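You operate a simulated robot arm through the tools that you are given. There is no shell and no other tool.

Carry out the task below with a simulated robot arm. There is one attempt and no reset: what you move stays moved.

## Task
Load nests eight and eleven from the green tray, then run the chain forward two steps.
Fine: switch the chain on for it and off again. Set down upright: white housing.

Only the result counts: the job must be done as asked and must still hold three seconds after the hand-in. Knocking over, shifting, dropping, spilling or breaking anything else fails it.

## Robot
A 7-joint arm with a fingered hand, fixed in place. Base frame: the origin is on the floor under the middle of its stand, x ahead of it, y to its left, z up; the work surface is at about z = 0.78. Units: m, rad, N and s.
With the tool pointing down near the work surface it reaches from about 0.16 to 0.8 m from the base axis. Its first joint turns from -2.496 to 2.496 rad. Payload 3 kg.
The tool frame sits at the grasp point between the pads (the TCP): z along the fingers, y along the line on which they close. The tips reach 0.026 m beyond it. The gripper opens to 0.148 m; its body begins 0.073 m behind the TCP. The gripper is a hand of 3 fingers: y runs from the thumb to the fingers, the wrist lies at [0, 0, -0.229] in the tool frame, and closing takes about 1.5 s.
Orientation is that of the tool frame in the base frame, as a unit quaternion [w, x, y, z]. With the fingers straight down and closing along the base's y, the tool's x points along the base's -x, its y along +y and its z along -z.

## Interface
- The arm moves only by the tool jog_arm. Its argument "steps" is text: rows parted by semicolons, each of 7 numbers parted by spaces: the shift along the base's x, y, z in m, then the turn, a rotation vector about the base's x, y, z in rad, then the finger opening in m, from 0 to 0.148. In form: dx dy dz ax ay az gripper; .... A call has 1 to 20 rows; each row shifts and turns the commanded pose from where the row before left it. Each row takes 0.2 s and may step no farther than 0.05 m and 0.15 rad from the row before; otherwise, or with a gripper value out of range, the whole call is refused. A pose out of reach is approached as far as the arm can. The call stops where the force on the tool passes 40 N (or 10 N more than at its start, if that is more) or the arm is blocked; 0.2 s more then pass. The fingers move at their own pace (about 0.153 m/s each) and stop on an object; they squeeze with about 27 N. The grip force told is the motor's: it shows also when the fingers shut on nothing. Time passes only in rows, and 0.2 s behind the last, so rows that do not move let the fingers close. It gives the time, the measured TCP pose, the force on the tool (base axes), the opening and the grip force at its end, in the units of the frame above (readings bear some noise), with the torque about the TCP (base axes, N m) and any sound that the robot's microphone picked up.
- Cameras (640 x 400 px; columns grow to the right, rows downward): "scene" is fixed at [0.0427, -0.5107, 1.5215]; the picture's right is [0.38, -0.93, 0.00], its down [-0.51, -0.21, -0.83] and it looks along [0.77, 0.31, -0.55] (base axes); focal length 344 px, centre (320, 200). "wrist" rides on the gripper at [0.068, -0.039, -0.09] in the tool frame; the picture's right is [0.50, 0.87, 0.00], its down [-0.66, 0.38, -0.65] and it looks along [-0.57, 0.33, 0.76] (tool axes); focal length 222 px, centre (320, 200). There is no depth. A picture from a camera that has moved, and an enlarged one, comes with that camera's place and axes in the base frame and with its lens. The place of the scene camera against the robot may be out by one fixed shift of up to 0.018 m in any direction.
- camera(camera): a new picture of that camera. It takes no simulated time.
- raise_lower(by): slides the trunk up (or, below 0, down) by that many m; the arm rides with it, the base frame stays. It gives what a move gives, with no picture.
- set_grasp(shape): the hand has 3 fingers and takes this shape, open, in about a second: jaw (thumb against the fingers, like two jaws); tri (thumb and two fingers); tip (a fingertip pinch); poke (one finger out to press); point (the index stretched); flat (the hand flat); cup (the hand cupped); fist (a fist). The gripper value then closes the fingers along that shape, each until it touches; the sizes above hold for jaw. It gives what a move gives, with no picture.
- close_up(camera, box): a new picture of the part [left, top, right, bottom] of that camera's present view, enlarged. It takes no simulated time.
- finish_job(): hands the job in; it is judged then, once.

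Nothing tells you positions but the pictures and the camera data. Unless the task says otherwise, let go and move clear before handing in.

The tools are called after "Call:" as a command line: name --argument value ..., lists and objects as JSON in quotes. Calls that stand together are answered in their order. jog_arm: Moves the arm, as the interface text tells. Its arguments: {"type":"object","properties":{"steps":{"type":"string"}},"required":["steps"]} The other tools are called the same way: raise_lower (by) moves the trunk up or down; set_grasp (shape) gives the hand a shape; camera (camera) takes a picture; close_up (camera, box) takes an enlarged picture of a part of a camera's view; finish_job () hands the job in.

At the start:

```text
time: 0.0
tool_pos: [0.8991, 0.102, 1.1509]
tool_rot: [0.0, 0.0, 1.0, 0.001]
ft_force: [0.2, -0.1, 0.0]
wrist_torque: [0.02, 0.0, 0.01]
width: 0.148
grip_force: 0.1
shape: jaw
trunk travel left (down, up): [-0.8, 0.09]
```

scene: 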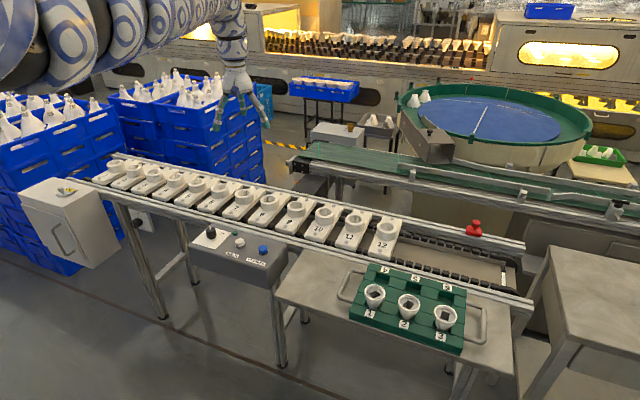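
wrist: 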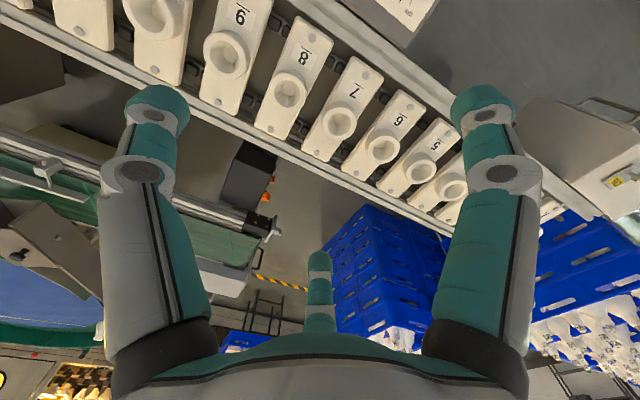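

I see a chain conveyor with numbered nests, a control box with knobs and buttons, and a green tray holding three white housings. First I will enlarge these areas to read the labels and plan.

Call:
close_up --camera "scene" --box '[320, 250, 500, 362]'

Call:
close_up --camera "scene" --box '[180, 210, 300, 285]'

Call:
close_up --camera "scene" --box '[90, 140, 270, 252]'

Call:
close_up --camera "scene" --box '[230, 170, 420, 289]'

Call:
close_up --camera "scene" --box '[380, 190, 560, 302]'

Call:
close_up --camera "scene" --box '[20, 160, 140, 235]'

```text
3.56 times, centred on (410, 306) of scene
camera zoom: at [0.0427, -0.5107, 1.5215], right [0.38, -0.93, 0.0], down [-0.51, -0.21, -0.83], along [0.77, 0.31, -0.55], focal length 1222 px, centre (0, -177)
```

zoom: 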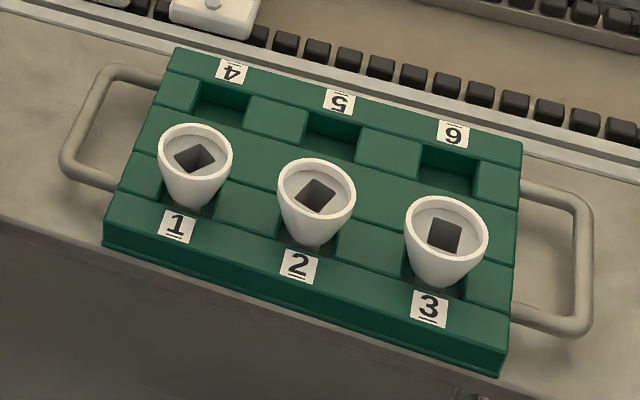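

```text
5.33 times, centred on (240, 248) of scene
camera zoom: at [0.0427, -0.5107, 1.5215], right [0.38, -0.93, 0.0], down [-0.51, -0.21, -0.83], along [0.77, 0.31, -0.55], focal length 1832 px, centre (747, -53)
```

zoom: 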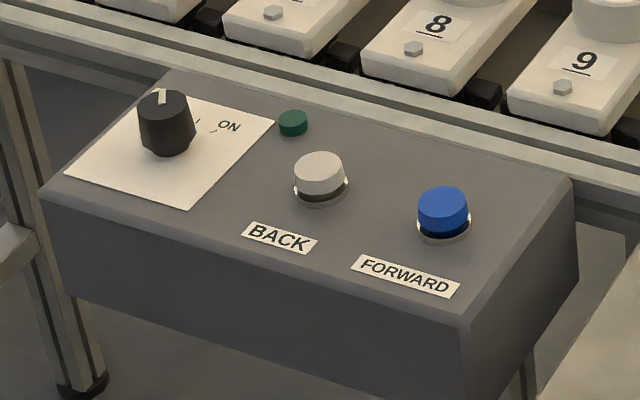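

```text
3.56 times, centred on (180, 196) of scene
camera zoom: at [0.0427, -0.5107, 1.5215], right [0.38, -0.93, 0.0], down [-0.51, -0.21, -0.83], along [0.77, 0.31, -0.55], focal length 1222 px, centre (818, 214)
```

zoom: 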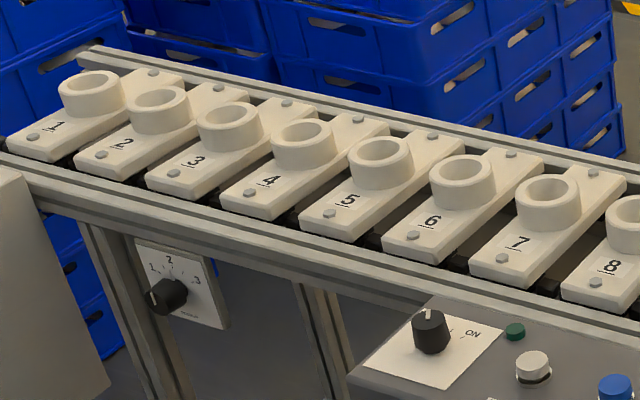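

```text
3.36 times, centred on (325, 230) of scene
camera zoom: at [0.0427, -0.5107, 1.5215], right [0.38, -0.93, 0.0], down [-0.51, -0.21, -0.83], along [0.77, 0.31, -0.55], focal length 1155 px, centre (303, 101)
```

zoom: 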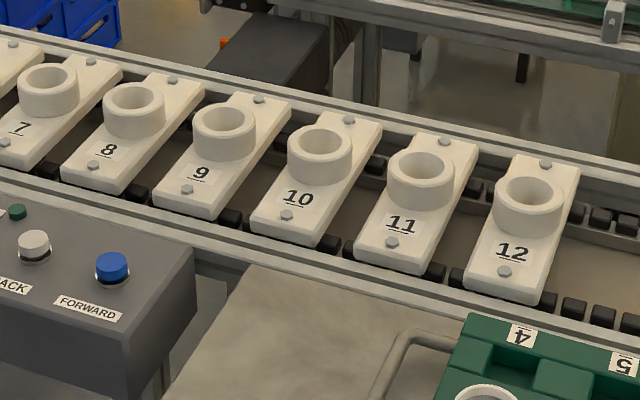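

```text
3.56 times, centred on (470, 246) of scene
camera zoom: at [0.0427, -0.5107, 1.5215], right [0.38, -0.93, 0.0], down [-0.51, -0.21, -0.83], along [0.77, 0.31, -0.55], focal length 1222 px, centre (-213, 36)
```

zoom: 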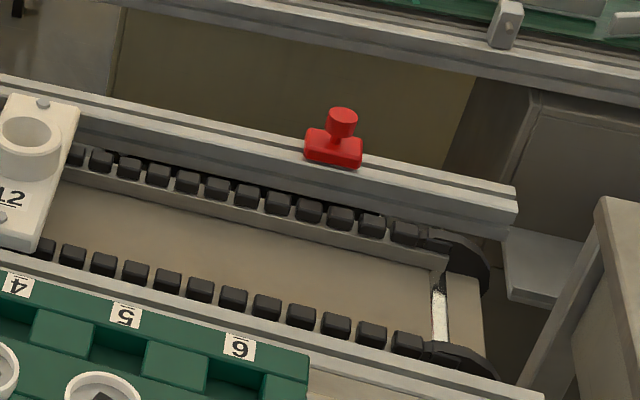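

```text
5.33 times, centred on (80, 198) of scene
camera zoom: at [0.0427, -0.5107, 1.5215], right [0.38, -0.93, 0.0], down [-0.51, -0.21, -0.83], along [0.77, 0.31, -0.55], focal length 1832 px, centre (1600, 213)
```

zoom: 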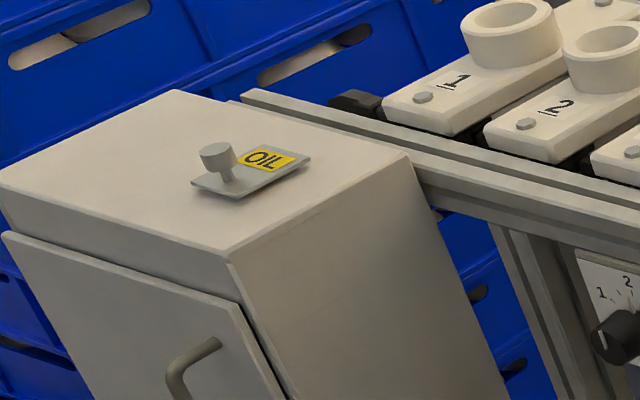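

The nests lie near x≈0.95, z≈0.83, with nest 8 at roughly y≈0.07, and the tray is at about x≈0.66, y≈-0.5. I will zoom in further on the selector plate, the ON switch and the housings before moving.

Call:
close_up --camera "scene" --box '[124, 205, 164, 230]'

Call:
close_up --camera "scene" --box '[190, 220, 238, 250]'

Call:
close_up --camera "scene" --box '[355, 275, 467, 345]'

Call:
close_up --camera "wrist" --box '[180, 0, 480, 188]'

```text
16.00 times, centred on (144, 218) of scene
camera zoom: at [0.0427, -0.5107, 1.5215], right [0.38, -0.93, 0.0], down [-0.51, -0.21, -0.83], along [0.77, 0.31, -0.55], focal length 5497 px, centre (3136, -80)
```

zoom: 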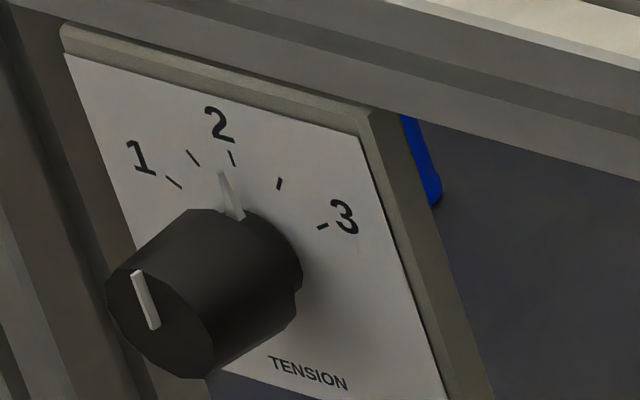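

```text
13.33 times, centred on (214, 235) of scene
camera zoom: at [0.0427, -0.5107, 1.5215], right [0.38, -0.93, 0.0], down [-0.51, -0.21, -0.83], along [0.77, 0.31, -0.55], focal length 4580 px, centre (1733, -267)
```

zoom: 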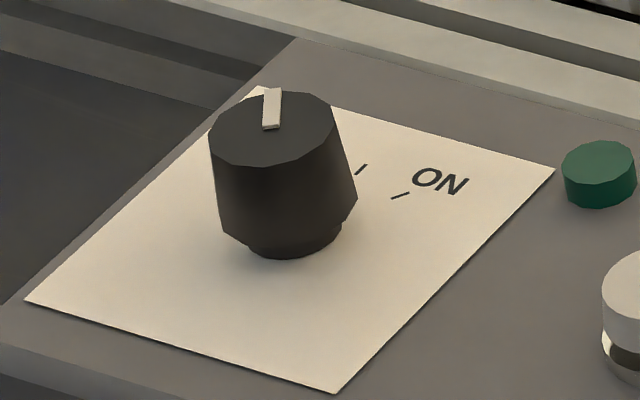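

```text
5.71 times, centred on (411, 310) of scene
camera zoom: at [0.0427, -0.5107, 1.5215], right [0.38, -0.93, 0.0], down [-0.51, -0.21, -0.83], along [0.77, 0.31, -0.55], focal length 1963 px, centre (-200, -429)
```

zoom: 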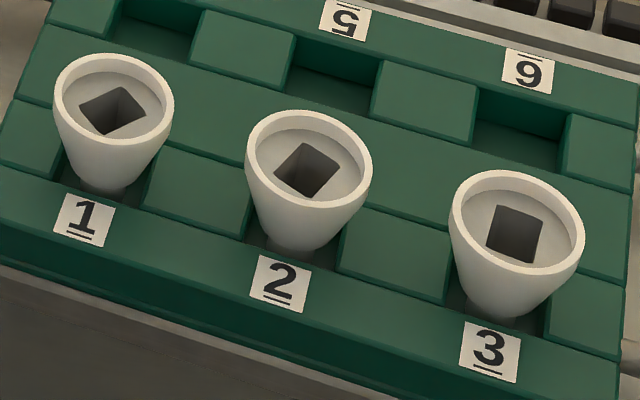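

```text
2.13 times, centred on (330, 94) of wrist
camera zoom: at [0.8312, 0.0612, 1.2387], right [-0.5, 0.87, 0.0], down [0.66, 0.38, 0.65], along [0.57, 0.33, -0.76], focal length 473 px, centre (299, 426)
```

zoom: 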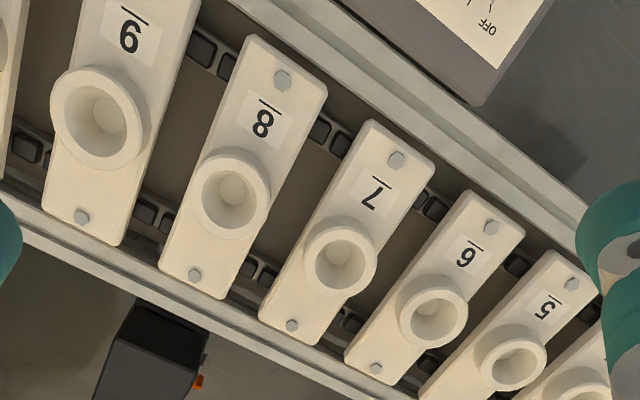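

The selector under the rail is labelled TENSION, so I leave it alone. The box has an OFF/ON switch and BACK and FORWARD buttons, and the tray holds three upright housings. I will move the hand high above the tray to look at it.

Call:
jog_arm --steps "-0.02 -0.043 0 0 0 0 0.148; -0.02 -0.043 0 0 0 0 0.148; -0.02 -0.043 0 0 0 0 0.148; -0.02 -0.043 0 0 0 0 0.148; -0.02 -0.043 0 0 0 0 0.148; -0.02 -0.043 0 0 0 0 0.148; -0.02 -0.043 0 0 0 0 0.148; -0.02 -0.043 0 0 0 0 0.148; -0.02 -0.043 0 0 0 0 0.148; -0.02 -0.043 0 0 0 0 0.148; -0.02 -0.043 0 0 0 0 0.148; -0.02 -0.043 0 0 0 0 0.148; -0.02 -0.043 0 0 0 0 0.148; 0 0 0 0 0 0 0.148"

Call:
camera --camera "wrist"

Call:
camera --camera "scene"

```text
time: 3.0
tool_pos: [0.7633, -0.4632, 1.1069]
tool_rot: [-0.002, 0.0, 1.0, 0.001]
ft_force: [0.2, 0.6, 0.3]
wrist_torque: [0.01, 0.0, 0.04]
width: 0.1477
grip_force: 0.1
shape: jaw
out of reach, approached as far as the arm can: row 4, 5, 6, 7, 8, 9, 10, 11, 12, 13
trunk travel left (down, up): [-0.8, 0.09]
```

```text
taken
camera wrist: at [0.6972, -0.503, 1.1976], right [-0.5, 0.87, 0.0], down [0.66, 0.38, 0.65], along [0.56, 0.33, -0.76], focal length 222 px, centre (320, 200)
```

wrist: 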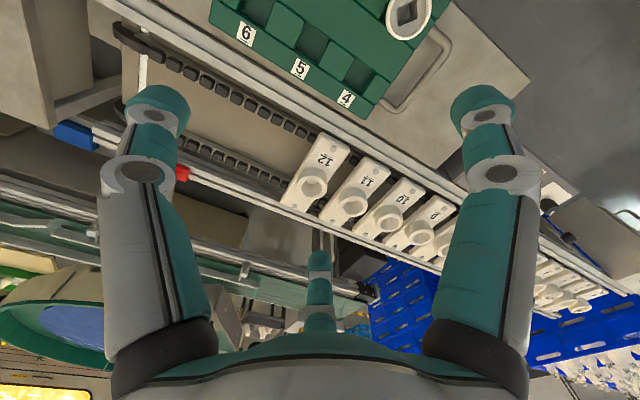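

```text
taken
```

scene: 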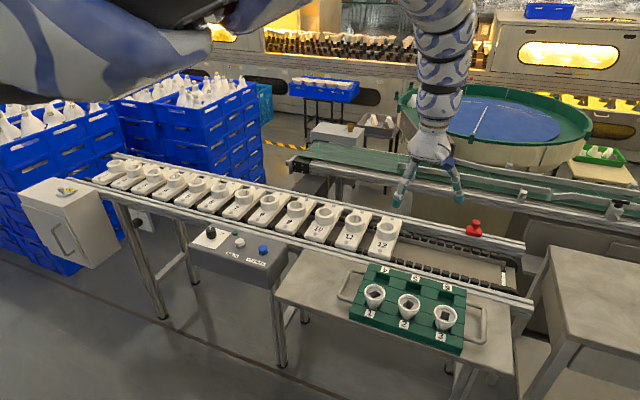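

The arm stopped short at this height, so the reach limits matter here. I will lower the tool a little over open space to learn how reach changes with height.

Call:
jog_arm --steps "0 0 -0.05 0 0 0 0.148; 0 0 -0.05 0 0 0 0.148; 0 0 0 0 0 0 0.148"

Call:
camera --camera "wrist"

```text
time: 3.8
tool_pos: [0.7646, -0.4627, 1.0072]
tool_rot: [0.0, 0.0, 1.0, 0.0]
ft_force: [-0.5, 0.3, 0.9]
wrist_torque: [-0.02, 0.02, -0.02]
width: 0.1481
grip_force: 0.0
shape: jaw
trunk travel left (down, up): [-0.8, 0.09]
```

```text
taken
camera wrist: at [0.6968, -0.5029, 1.0976], right [-0.5, 0.87, 0.0], down [0.66, 0.38, 0.65], along [0.57, 0.33, -0.76], focal length 222 px, centre (320, 200)
```

wrist: 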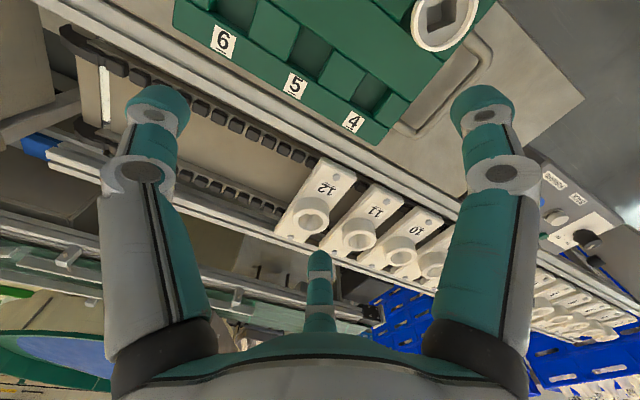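

The tool followed straight down, and the tray is now near the top of the wrist view. Next I will move back toward the robot at this height so the tray comes fully into view.

Call:
jog_arm --steps "-0.04 -0.02 0 0 0 0 0.148; -0.04 -0.02 0 0 0 0 0.148; -0.04 -0.02 0 0 0 0 0.148; -0.04 -0.02 0 0 0 0 0.148; 0 0 0 0 0 0 0.148"

Call:
camera --camera "wrist"

Call:
camera --camera "scene"

```text
time: 5.0
tool_pos: [0.6243, -0.5575, 0.9862]
tool_rot: [0.0, 0.001, 1.0, 0.001]
ft_force: [-0.1, -0.9, 0.0]
wrist_torque: [0.0, 0.0, 0.01]
width: 0.1478
grip_force: 0.0
shape: jaw
out of reach, approached as far as the arm can: row 3, 4
trunk travel left (down, up): [-0.8, 0.09]
```

```text
taken
camera wrist: at [0.5561, -0.5976, 1.0757], right [-0.5, 0.87, 0.0], down [0.66, 0.38, 0.65], along [0.57, 0.33, -0.76], focal length 222 px, centre (320, 200)
```

wrist: 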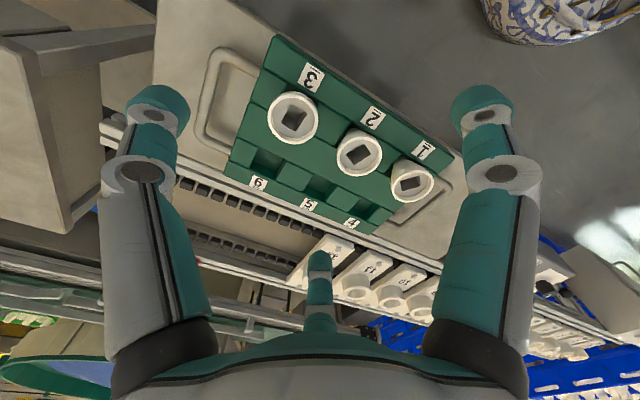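

```text
taken
```

scene: 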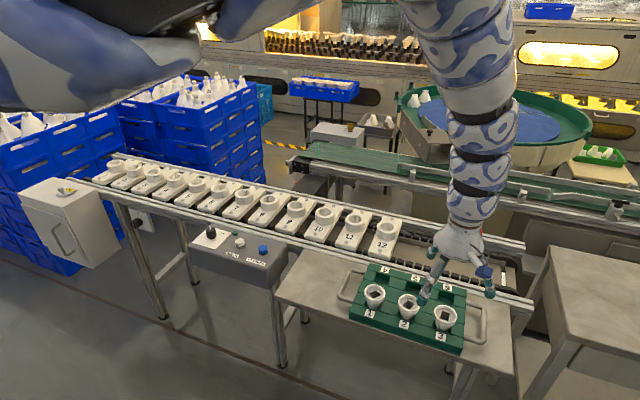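

The wrist view shows all three housings: 1 near y≈-0.42, 2 near y≈-0.50, 3 near y≈-0.58, all around x≈0.64 with rims near z≈0.855. I will enlarge the wrist view for precise measurements.

Call:
close_up --camera "wrist" --box '[180, 20, 500, 220]'

Call:
close_up --camera "wrist" --box '[250, 70, 450, 195]'

Call:
close_up --camera "scene" --box '[380, 200, 540, 300]'

```text
2.00 times, centred on (340, 120) of wrist
camera zoom: at [0.5561, -0.5976, 1.0757], right [-0.5, 0.87, 0.0], down [0.66, 0.38, 0.65], along [0.57, 0.33, -0.76], focal length 444 px, centre (280, 360)
```

zoom: 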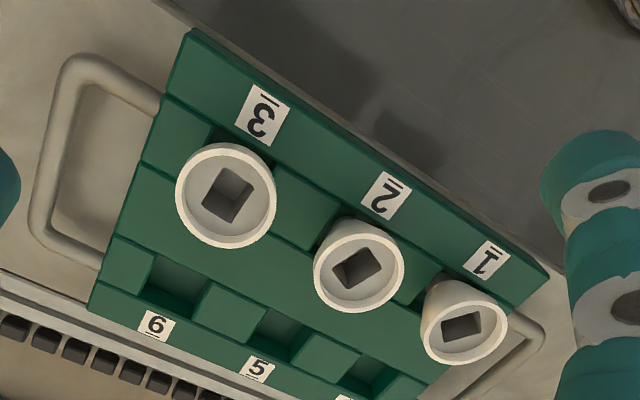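

```text
3.20 times, centred on (350, 132) of wrist
camera zoom: at [0.5561, -0.5976, 1.0757], right [-0.5, 0.87, 0.0], down [0.66, 0.38, 0.65], along [0.57, 0.33, -0.76], focal length 711 px, centre (224, 416)
```

zoom: 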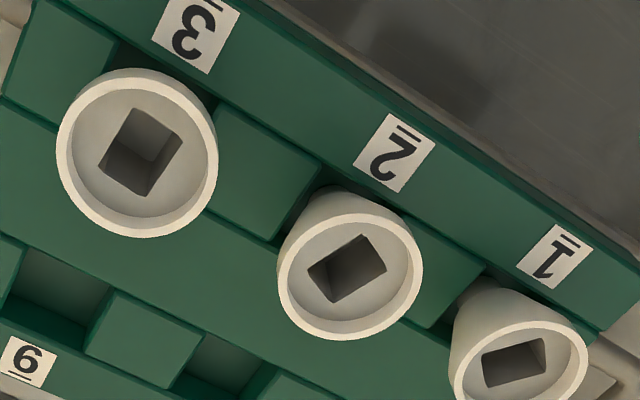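

```text
4.00 times, centred on (460, 250) of scene
camera zoom: at [0.0427, -0.5107, 1.5215], right [0.38, -0.93, 0.0], down [-0.51, -0.21, -0.83], along [0.77, 0.31, -0.55], focal length 1374 px, centre (-240, 0)
```

zoom: 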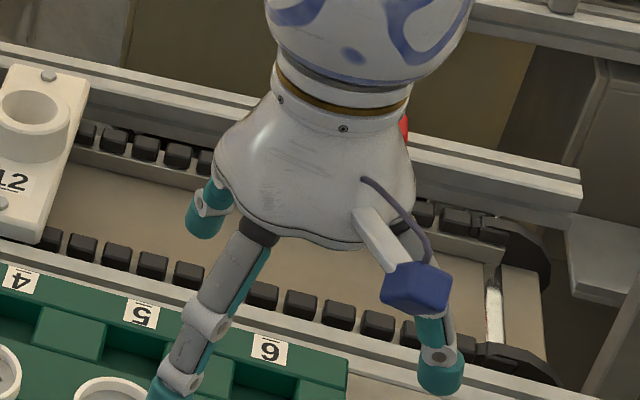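

The hand is a three-finger gripper with the thumb at tool -y and the fingers at 120° spacing. I will close it partly in the air here, well above the rims, to see how the fingers travel.

Call:
jog_arm --steps "0 0 0 0 0 0 0.05; 0 0 0 0 0 0 0.05; 0 0 0 0 0 0 0.05; 0 0 0 0 0 0 0.05; 0 0 0 0 0 0 0.05"

Call:
camera --camera "wrist"

Call:
close_up --camera "scene" --box '[380, 200, 540, 300]'

```text
time: 6.2
tool_pos: [0.6238, -0.5581, 0.9855]
tool_rot: [-0.002, 0.0, 1.0, 0.001]
ft_force: [-0.4, -0.7, 0.0]
wrist_torque: [0.02, 0.04, -0.02]
width: 0.0503
grip_force: 0.1
shape: jaw
trunk travel left (down, up): [-0.8, 0.09]
```

```text
taken
camera wrist: at [0.5561, -0.5973, 1.0757], right [-0.5, 0.87, 0.0], down [0.66, 0.38, 0.65], along [0.56, 0.33, -0.76], focal length 222 px, centre (320, 200)
```

wrist: 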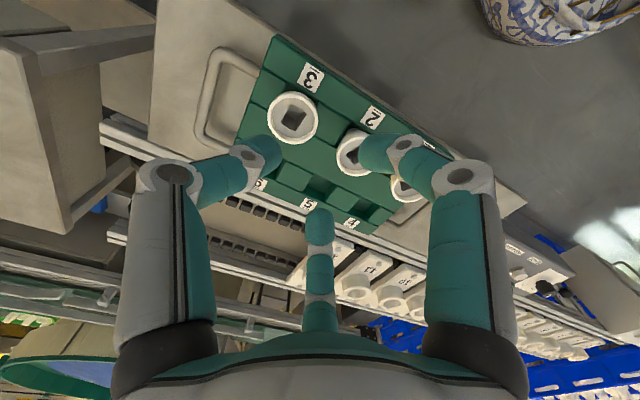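

```text
4.00 times, centred on (460, 250) of scene
camera zoom: at [0.0427, -0.5107, 1.5215], right [0.38, -0.93, 0.0], down [-0.51, -0.21, -0.83], along [0.77, 0.31, -0.55], focal length 1374 px, centre (-240, 0)
```

zoom: 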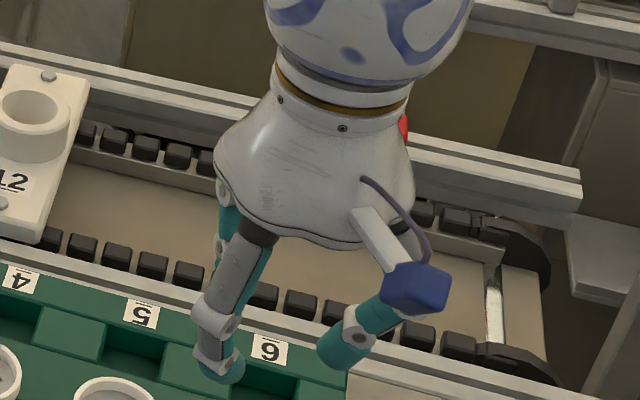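

The fingers close radially onto the TCP axis, which suits round housings. Next I open the hand to about 0.11 and come down over housing 3 to measure it from closer up.

Call:
jog_arm --steps "0.008 -0.011 0 0 0 0 0.12; 0.008 -0.011 -0.01 0 0 0 0.12; 0 0 -0.02 0 0 0 0.12; 0 0 0 0 0 0 0.12"

Call:
camera --camera "wrist"

Call:
close_up --camera "scene" --box '[350, 250, 510, 350]'

```text
time: 7.2
tool_pos: [0.639, -0.5792, 0.9571]
tool_rot: [0.0, 0.0, 1.0, 0.0]
ft_force: [-0.3, -0.3, -0.3]
wrist_torque: [0.03, 0.0, -0.01]
width: 0.1198
grip_force: 0.0
shape: jaw
trunk travel left (down, up): [-0.8, 0.09]
```

```text
taken
camera wrist: at [0.5726, -0.6191, 1.0465], right [-0.5, 0.87, 0.0], down [0.65, 0.38, 0.65], along [0.57, 0.33, -0.76], focal length 222 px, centre (320, 200)
```

wrist: 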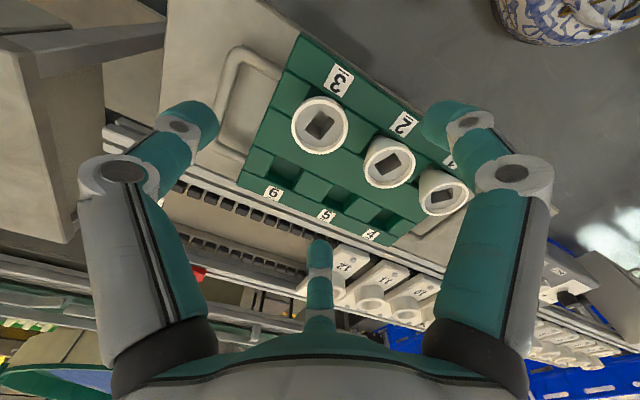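

```text
4.00 times, centred on (430, 300) of scene
camera zoom: at [0.0427, -0.5107, 1.5215], right [0.38, -0.93, 0.0], down [-0.51, -0.21, -0.83], along [0.77, 0.31, -0.55], focal length 1374 px, centre (-120, -200)
```

zoom: 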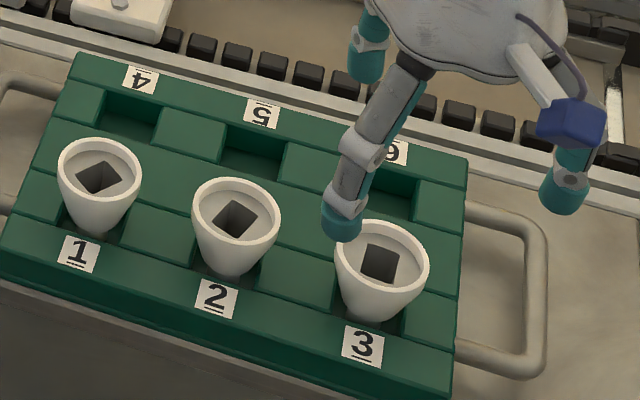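

Housing 3 is at about (0.641, -0.580) with its rim at z≈0.855, directly beneath the hand. I will descend in small steps around it.

Call:
jog_arm --steps "0.001 -0.001 -0.025 0 0 0 0.12; 0.001 0 -0.025 0 0 0 0.12; 0 0 0 0 0 0 0.12"

Call:
camera --camera "wrist"

Call:
close_up --camera "scene" --box '[350, 250, 510, 350]'

```text
time: 8.0
tool_pos: [0.6416, -0.5801, 0.9063]
tool_rot: [0.0, 0.0, 1.0, 0.0]
ft_force: [0.4, 0.3, 0.5]
wrist_torque: [0.0, 0.03, 0.02]
width: 0.1201
grip_force: 0.1
shape: jaw
trunk travel left (down, up): [-0.8, 0.09]
```

```text
taken
camera wrist: at [0.574, -0.6197, 0.9957], right [-0.5, 0.87, 0.0], down [0.66, 0.38, 0.65], along [0.57, 0.33, -0.76], focal length 222 px, centre (320, 200)
```

wrist: 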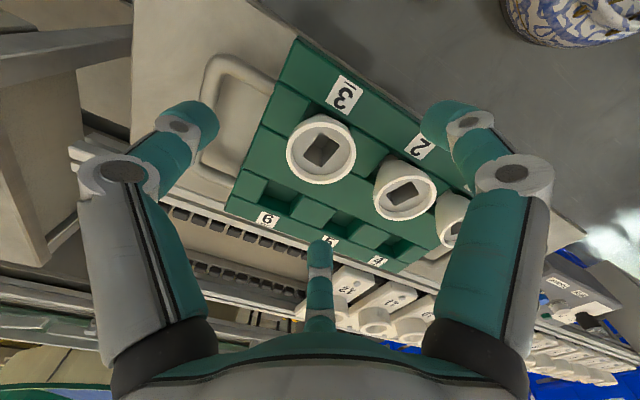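

```text
4.00 times, centred on (430, 300) of scene
camera zoom: at [0.0427, -0.5107, 1.5215], right [0.38, -0.93, 0.0], down [-0.51, -0.21, -0.83], along [0.77, 0.31, -0.55], focal length 1374 px, centre (-120, -200)
```

zoom: 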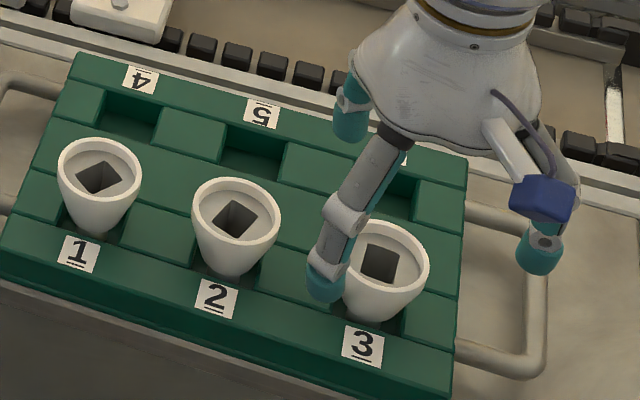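

Alignment still reads (0.640, -0.581), so the housing is centered between the open fingers. I will go down to about z=0.845 and close on it.

Call:
jog_arm --steps "-0.001 0 -0.02 0 0 0 0.12; 0 0 -0.02 0 0 0 0.12; 0 0 -0.02 0 0 0 0.12; 0 0 0 0 0 0 0.12"

Call:
camera --camera "wrist"

Call:
close_up --camera "scene" --box '[350, 250, 510, 350]'

```text
time: 9.0
tool_pos: [0.64, -0.5791, 0.8461]
tool_rot: [-0.001, 0.0, 1.0, 0.001]
ft_force: [-0.5, -0.5, 0.9]
wrist_torque: [0.02, 0.02, -0.01]
width: 0.1197
grip_force: 0.1
shape: jaw
trunk travel left (down, up): [-0.8, 0.09]
```

```text
taken
camera wrist: at [0.5728, -0.6194, 0.9359], right [-0.5, 0.87, 0.0], down [0.66, 0.38, 0.65], along [0.57, 0.33, -0.76], focal length 222 px, centre (320, 200)
```

wrist: 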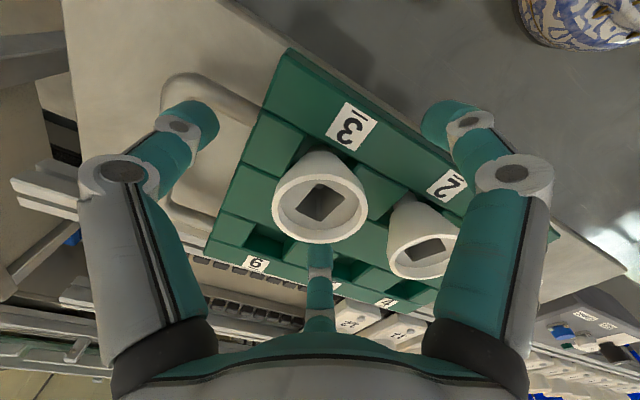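

```text
4.00 times, centred on (430, 300) of scene
camera zoom: at [0.0427, -0.5107, 1.5215], right [0.38, -0.93, 0.0], down [-0.51, -0.21, -0.83], along [0.77, 0.31, -0.55], focal length 1374 px, centre (-120, -200)
```

zoom: 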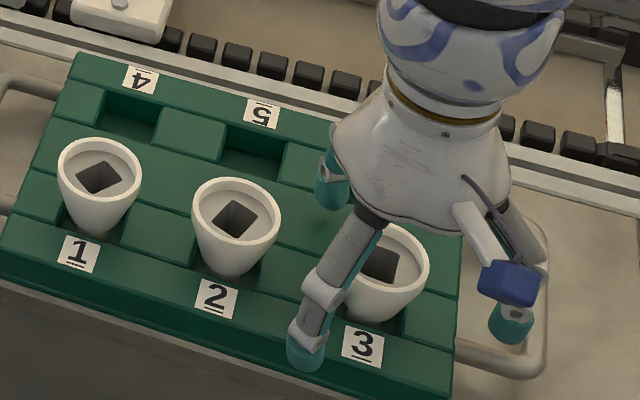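

The hand is around the housing without contact. I will zoom in to check the exact centering and depth before closing.

Call:
close_up --camera "wrist" --box '[240, 140, 400, 240]'

Call:
close_up --camera "scene" --box '[400, 280, 490, 336]'

```text
4.00 times, centred on (320, 190) of wrist
camera zoom: at [0.5728, -0.6194, 0.9359], right [-0.5, 0.87, 0.0], down [0.66, 0.38, 0.65], along [0.57, 0.33, -0.76], focal length 888 px, centre (320, 240)
```

zoom: 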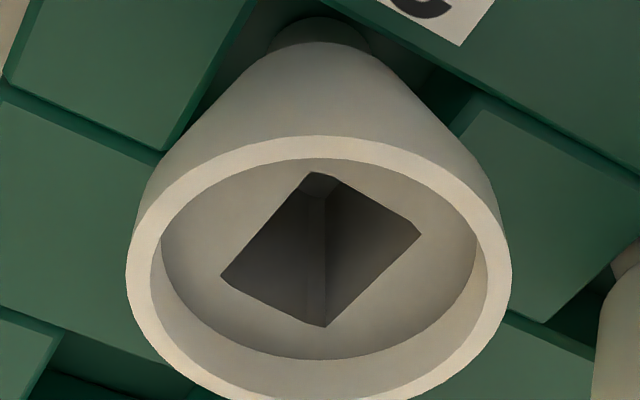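

```text
7.11 times, centred on (445, 308) of scene
camera zoom: at [0.0427, -0.5107, 1.5215], right [0.38, -0.93, 0.0], down [-0.51, -0.21, -0.83], along [0.77, 0.31, -0.55], focal length 2443 px, centre (-569, -568)
```

zoom: 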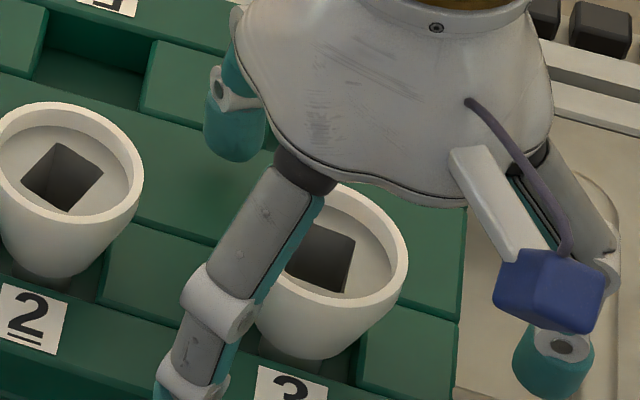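

The housing is centered within about 3 mm, and it is a cone with a narrow neck that sits in the pocket. I will shift slightly and close the fingers on it.

Call:
jog_arm --steps "0.002 0.001 -0.004 0 0 0 0.12; 0 0 0 0 0 0 0.08; 0 0 0 0 0 0 0.07; 0 0 0 0 0 0 0.06; 0 0 0 0 0 0 0.05; 0 0 0 0 0 0 0.04; 0 0 0 0 0 0 0.03; 0 0 0 0 0 0 0.03"

Call:
camera --camera "wrist"

Call:
close_up --camera "scene" --box '[350, 250, 510, 350]'

```text
time: 10.8
tool_pos: [0.6423, -0.5779, 0.8426]
tool_rot: [0.0, 0.0, 1.0, 0.001]
ft_force: [-0.4, -0.1, -0.2]
wrist_torque: [0.0, -0.01, 0.01]
width: 0.0353
grip_force: 27.6
shape: jaw
trunk travel left (down, up): [-0.8, 0.09]
```

```text
taken
camera wrist: at [0.5751, -0.6183, 0.9321], right [-0.5, 0.87, 0.0], down [0.66, 0.38, 0.65], along [0.57, 0.33, -0.76], focal length 222 px, centre (320, 200)
```

wrist: 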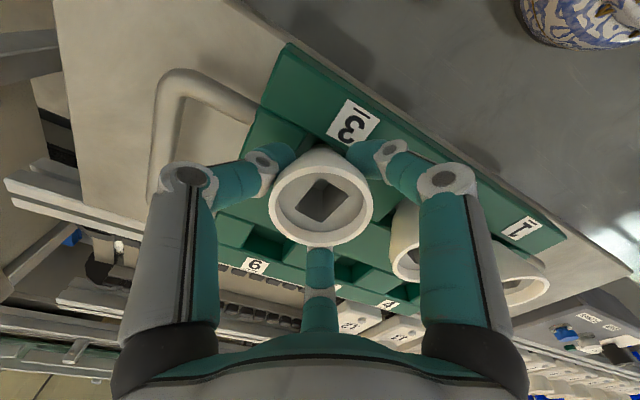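

```text
4.00 times, centred on (430, 300) of scene
camera zoom: at [0.0427, -0.5107, 1.5215], right [0.38, -0.93, 0.0], down [-0.51, -0.21, -0.83], along [0.77, 0.31, -0.55], focal length 1374 px, centre (-120, -200)
```

zoom: 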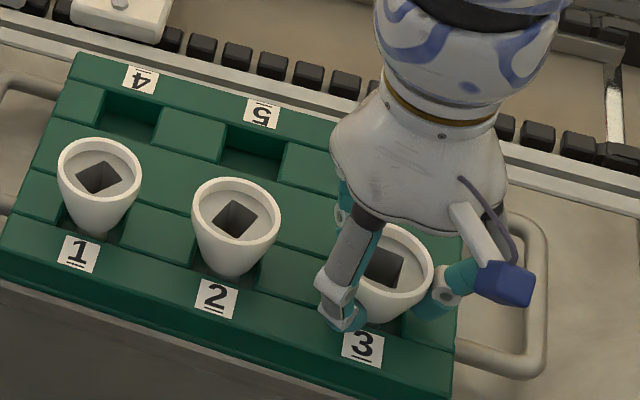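

The grip closed at 0.035 on the lower cone, which may put the fingertips too low for the nests. I will let go and inspect the nest bores up close before choosing the grip height.

Call:
jog_arm --steps "0 0 0 0 0 0 0.12; 0 0 0 0 0 0 0.12; 0 0 0 0 0 0 0.12; 0 0 0 0 0 0 0.12; 0 0 0.03 0 0 0 0.12; 0 0 0.03 0 0 0 0.12; 0 0 0.03 0 0 0 0.12; 0 0 0.03 0 0 0 0.12; 0 0 0.01 0 0 0 0.12; 0 0 0 0 0 0 0.12"

Call:
camera --camera "wrist"

Call:
close_up --camera "scene" --box '[350, 250, 510, 350]'

```text
time: 13.0
tool_pos: [0.6429, -0.5779, 0.9724]
tool_rot: [0.0, 0.0, 1.0, 0.001]
ft_force: [0.0, 0.1, 0.1]
wrist_torque: [0.0, 0.03, 0.0]
width: 0.1198
grip_force: 0.1
shape: jaw
trunk travel left (down, up): [-0.8, 0.09]
```

```text
taken
camera wrist: at [0.5756, -0.6183, 1.0621], right [-0.5, 0.87, 0.0], down [0.66, 0.38, 0.65], along [0.57, 0.33, -0.76], focal length 222 px, centre (320, 200)
```

wrist: 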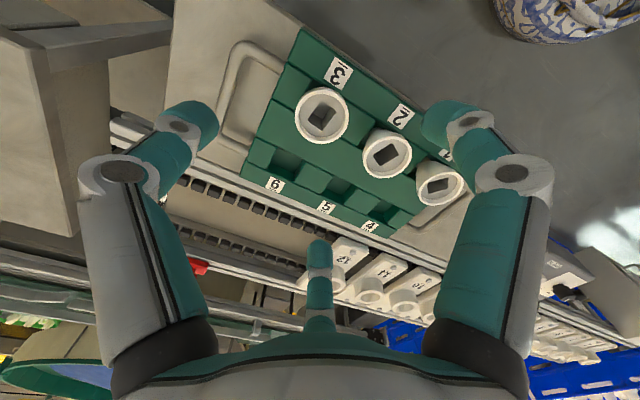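

```text
4.00 times, centred on (430, 300) of scene
camera zoom: at [0.0427, -0.5107, 1.5215], right [0.38, -0.93, 0.0], down [-0.51, -0.21, -0.83], along [0.77, 0.31, -0.55], focal length 1374 px, centre (-120, -200)
```

zoom: 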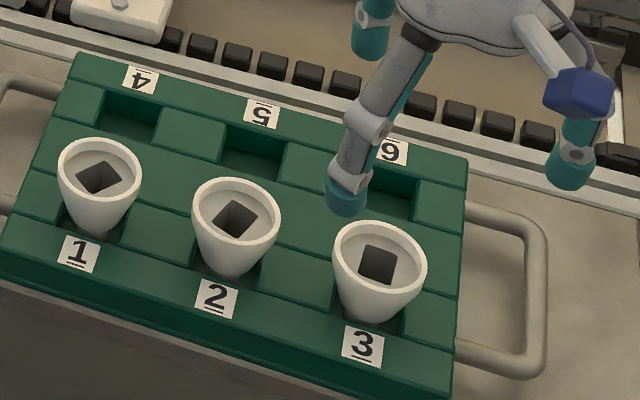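

Housing 3 is back in its pocket undisturbed. I will now move over nests 10 and 11 at a safe height to look into the bores.

Call:
jog_arm --steps "0.02 0.03 0.03 0 0 0 0.12; 0.03 0.038 0 0 0 0 0.12; 0.03 0.038 0 0 0 0 0.12; 0.03 0.038 0 0 0 0 0.12; 0.03 0.038 0 0 0 0 0.12; 0.03 0.038 0 0 0 0 0.12; 0.03 0.038 0 0 0 0 0.12; 0.03 0.038 0 0 0 0 0.12; 0 0 0 0 0 0 0.12"

Call:
camera --camera "wrist"

```text
time: 15.0
tool_pos: [0.8723, -0.2834, 1.0037]
tool_rot: [0.001, 0.001, 1.0, 0.0]
ft_force: [-0.3, -0.4, 0.6]
wrist_torque: [-0.02, 0.0, 0.01]
width: 0.1197
grip_force: 0.0
shape: jaw
trunk travel left (down, up): [-0.8, 0.09]
```

```text
taken
camera wrist: at [0.8051, -0.3227, 1.0934], right [-0.5, 0.87, 0.0], down [0.66, 0.38, 0.65], along [0.57, 0.33, -0.76], focal length 222 px, centre (320, 200)
```

wrist: 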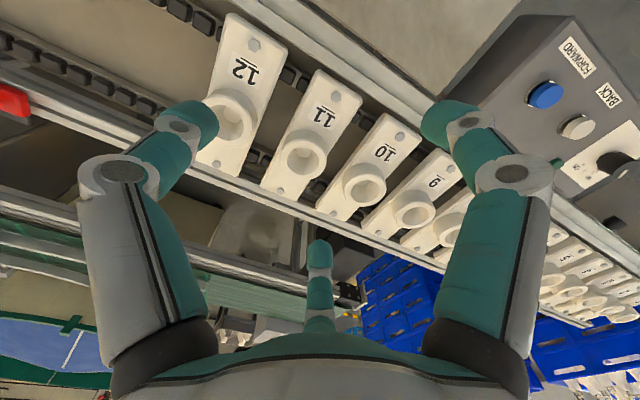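

Nest 11 reads at about (0.946, -0.268). I will move further over it to look straight down into the bore and also test the outer reach.

Call:
jog_arm --steps "0.03 0.015 -0.015 0 0 0 0.12; 0.03 0.015 -0.015 0 0 0 0.12; 0 0 0 0 0 0 0.12"

Call:
camera --camera "wrist"

Call:
close_up --camera "wrist" --box '[180, 20, 460, 195]'

```text
time: 15.8
tool_pos: [0.9066, -0.2649, 0.9835]
tool_rot: [0.0, 0.0, 1.0, -0.001]
ft_force: [-0.6, 0.2, -0.6]
wrist_torque: [0.0, -0.02, -0.01]
width: 0.1198
grip_force: 0.0
shape: jaw
out of reach, approached as far as the arm can: row 2
trunk travel left (down, up): [-0.8, 0.09]
```

```text
taken
camera wrist: at [0.8395, -0.3055, 1.0739], right [-0.5, 0.87, 0.0], down [0.65, 0.38, 0.65], along [0.57, 0.33, -0.76], focal length 222 px, centre (320, 200)
```

wrist: 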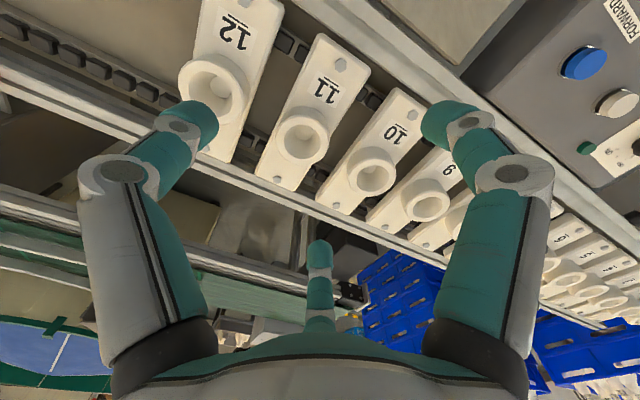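

```text
2.29 times, centred on (320, 108) of wrist
camera zoom: at [0.8395, -0.3055, 1.0739], right [-0.5, 0.87, 0.0], down [0.65, 0.38, 0.65], along [0.57, 0.33, -0.76], focal length 508 px, centre (320, 411)
```

zoom: 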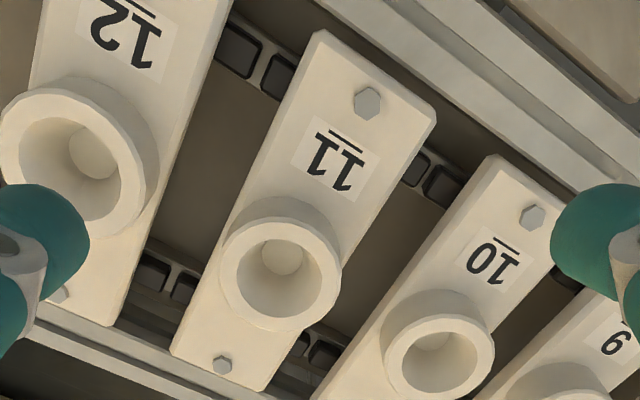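

The arm is at its outer reach here, so placing will need the trunk lowered. I will zoom into the nest 11 bore to see its shape and depth.

Call:
close_up --camera "wrist" --box '[260, 90, 356, 150]'

Call:
close_up --camera "wrist" --box '[150, 30, 270, 105]'

Call:
close_up --camera "wrist" --box '[520, 20, 640, 180]'

Call:
close_up --camera "scene" --box '[330, 200, 410, 250]'

```text
6.67 times, centred on (308, 120) of wrist
camera zoom: at [0.8395, -0.3055, 1.0739], right [-0.5, 0.87, 0.0], down [0.65, 0.38, 0.65], along [0.57, 0.33, -0.76], focal length 1481 px, centre (400, 733)
```

zoom: 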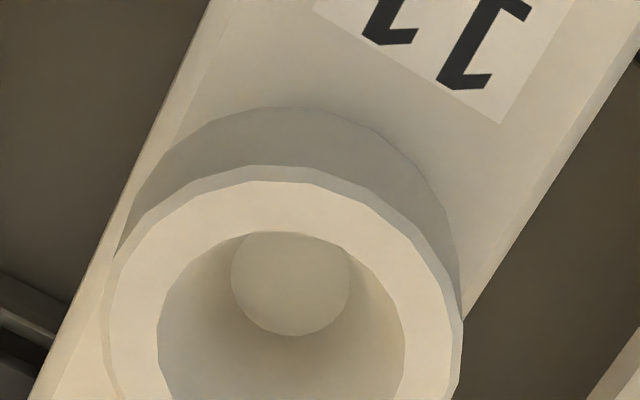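

```text
5.33 times, centred on (210, 68) of wrist
camera zoom: at [0.8395, -0.3055, 1.0739], right [-0.5, 0.87, 0.0], down [0.65, 0.38, 0.65], along [0.57, 0.33, -0.76], focal length 1185 px, centre (907, 907)
```

zoom: 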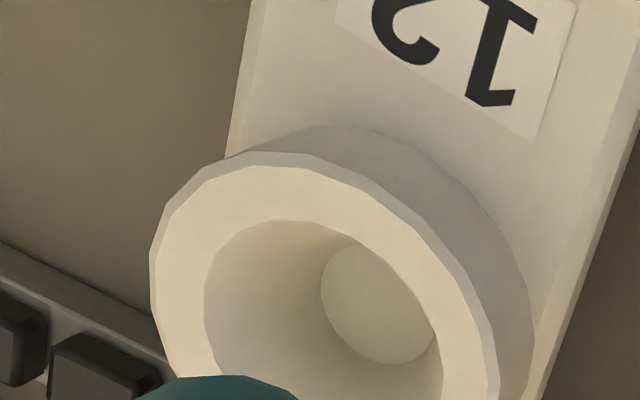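

```text
2.50 times, centred on (580, 100) of wrist
camera zoom: at [0.8395, -0.3055, 1.0739], right [-0.5, 0.87, 0.0], down [0.65, 0.38, 0.65], along [0.57, 0.33, -0.76], focal length 555 px, centre (-330, 450)
```

zoom: 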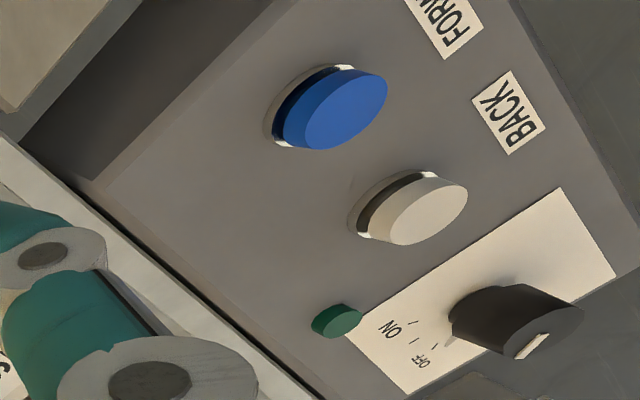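

```text
8.00 times, centred on (370, 225) of scene
camera zoom: at [0.0427, -0.5107, 1.5215], right [0.38, -0.93, 0.0], down [-0.51, -0.21, -0.83], along [0.77, 0.31, -0.55], focal length 2748 px, centre (-80, 0)
```

zoom: 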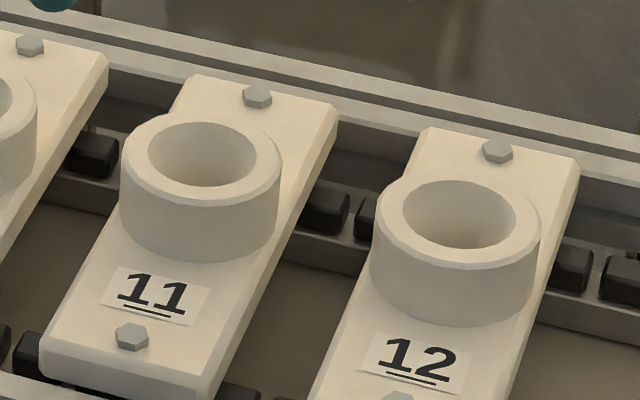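

The bore is a funnel about 28 mm deep with its rim near z≈0.83 at about (0.955, -0.263), and the housing should stand roughly 40 mm proud of it. The control panel shows the switch at OFF. I will return to housing 3 and grip it slightly higher this time.

Call:
jog_arm --steps "-0.03 -0.038 0.01 0 0 0 0.12; -0.034 -0.04 0 0 0 0 0.12; -0.034 -0.04 0 0 0 0 0.12; -0.034 -0.04 0 0 0 0 0.12; -0.034 -0.04 0 0 0 0 0.12; -0.034 -0.04 -0.01 0 0 0 0.12; -0.034 -0.04 -0.01 0 0 0 0.12; -0.03 -0.036 -0.01 0 0 0 0.12; 0 0 0 0 0 0 0.12"

Call:
camera --camera "wrist"

```text
refused: row 2 steps farther than a row can; nothing moved
```

```text
taken
camera wrist: at [0.8395, -0.3055, 1.0739], right [-0.5, 0.87, 0.0], down [0.65, 0.38, 0.65], along [0.57, 0.33, -0.76], focal length 222 px, centre (320, 200)
```

wrist: 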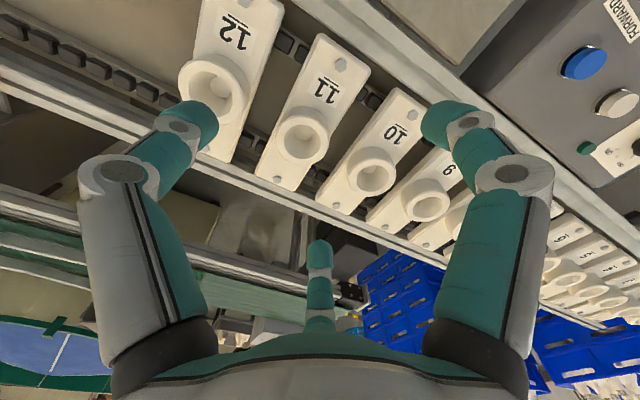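

The step was a bit too long, so nothing moved and the hand is still over nest 11. I will send the same path back to housing 3 in shorter steps.

Call:
jog_arm --steps "-0.029 -0.035 0.005 0 0 0 0.12; -0.029 -0.035 0 0 0 0 0.12; -0.029 -0.035 0 0 0 0 0.12; -0.029 -0.035 0 0 0 0 0.12; -0.029 -0.035 0 0 0 0 0.12; -0.029 -0.035 0 0 0 0 0.12; -0.03 -0.035 -0.005 0 0 0 0.12; -0.03 -0.035 -0.01 0 0 0 0.12; -0.03 -0.035 -0.01 0 0 0 0.12; 0 0 0 0 0 0 0.12"

Call:
camera --camera "wrist"

```text
time: 18.0
tool_pos: [0.6414, -0.5804, 0.9642]
tool_rot: [0.0, 0.0, 1.0, 0.001]
ft_force: [-1.0, 0.9, 0.2]
wrist_torque: [-0.01, 0.04, 0.0]
width: 0.1199
grip_force: 0.1
shape: jaw
trunk travel left (down, up): [-0.8, 0.09]
```

```text
taken
camera wrist: at [0.5744, -0.6203, 1.0535], right [-0.5, 0.87, 0.0], down [0.66, 0.38, 0.65], along [0.57, 0.33, -0.76], focal length 222 px, centre (320, 200)
```

wrist: 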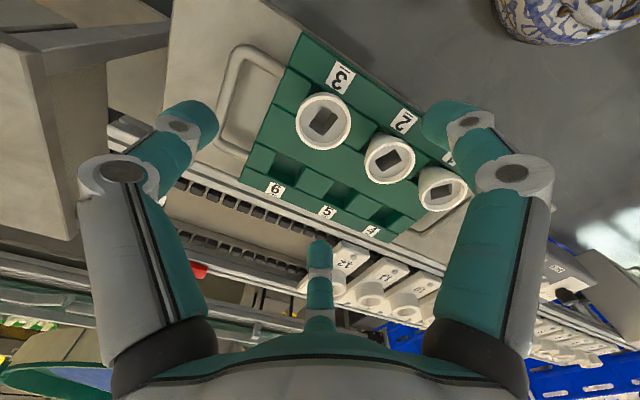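

Housing 3 reads at (0.643, -0.578), which matches where I released it. I will descend to about z=0.849 and grip.

Call:
jog_arm --steps "0.001 0.0025 -0.03 0 0 0 0.12; 0 0 -0.03 0 0 0 0.12; 0 0 -0.03 0 0 0 0.12; 0 0 -0.025 0 0 0 0.12; 0 0 0 0 0 0 0.08; 0 0 0 0 0 0 0.065; 0 0 0 0 0 0 0.055; 0 0 0 0 0 0 0.045; 0 0 0 0 0 0 0.035; 0 0 0 0 0 0 0.025; 0 0 0 0 0 0 0.02; 0 0 0 0 0 0 0.02"

Call:
close_up --camera "scene" --box '[350, 250, 510, 350]'

Call:
camera --camera "wrist"

```text
time: 20.6
tool_pos: [0.6441, -0.5783, 0.8486]
tool_rot: [0.0, 0.0, 1.0, -0.001]
ft_force: [0.7, -0.3, 0.2]
wrist_torque: [-0.01, -0.02, 0.0]
width: 0.0387
grip_force: 27.0
shape: jaw
trunk travel left (down, up): [-0.8, 0.09]
```

```text
4.00 times, centred on (430, 300) of scene
camera zoom: at [0.0427, -0.5107, 1.5215], right [0.38, -0.93, 0.0], down [-0.51, -0.21, -0.83], along [0.77, 0.31, -0.55], focal length 1374 px, centre (-120, -200)
```

zoom: 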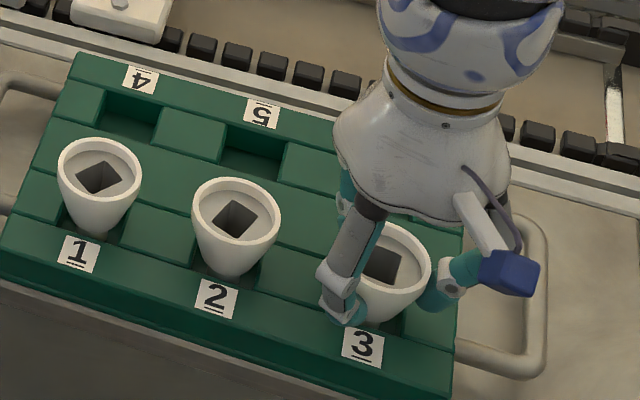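

```text
taken
camera wrist: at [0.5762, -0.6186, 0.9389], right [-0.5, 0.87, 0.0], down [0.66, 0.38, 0.65], along [0.57, 0.33, -0.76], focal length 222 px, centre (320, 200)
```

wrist: 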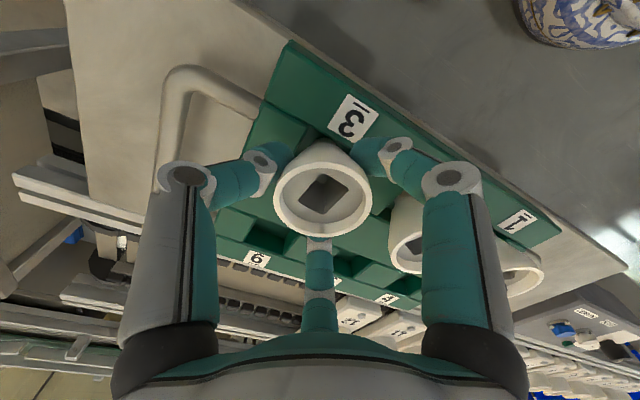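

The fingers hold the cone at 0.039 m with 27 N. I will lift straight up and check that the housing comes along upright.

Call:
jog_arm --steps "0 0 0.01 0 0 0 0.02; 0 0 0.02 0 0 0 0.02; 0 0 0.03 0 0 0 0.02; 0 0 0.03 0 0 0 0.02; 0 0 0.03 0 0 0 0.02; 0 0 0.03 0 0 0 0.02; 0 0 0 0 0 0 0.02"

Call:
camera --camera "wrist"

Call:
close_up --camera "scene" --box '[370, 200, 530, 300]'

```text
time: 22.2
tool_pos: [0.6428, -0.5782, 0.998]
tool_rot: [0.0, 0.0, 1.0, 0.0]
ft_force: [0.6, 0.5, -1.1]
wrist_torque: [0.0, 0.01, 0.0]
width: 0.0384
grip_force: 26.4
shape: jaw
trunk travel left (down, up): [-0.8, 0.09]
```

```text
taken
camera wrist: at [0.5757, -0.6177, 1.0878], right [-0.5, 0.87, 0.0], down [0.66, 0.38, 0.65], along [0.57, 0.33, -0.76], focal length 222 px, centre (320, 200)
```

wrist: 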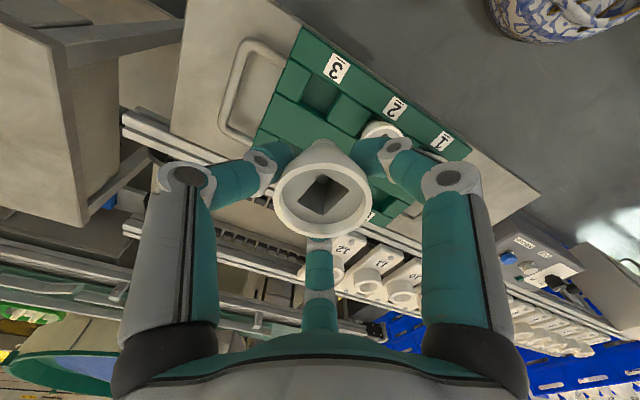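

```text
4.00 times, centred on (450, 250) of scene
camera zoom: at [0.0427, -0.5107, 1.5215], right [0.38, -0.93, 0.0], down [-0.51, -0.21, -0.83], along [0.77, 0.31, -0.55], focal length 1374 px, centre (-200, 0)
```

zoom: 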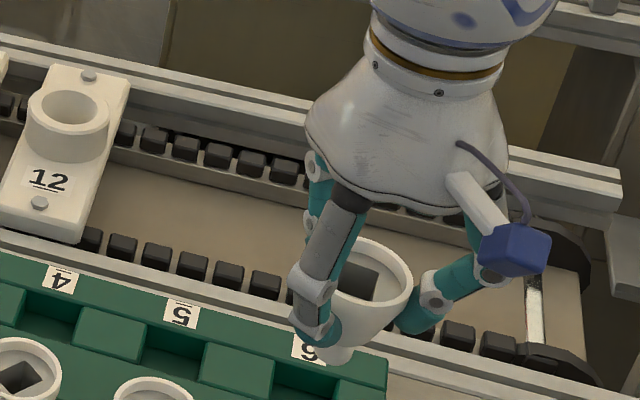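

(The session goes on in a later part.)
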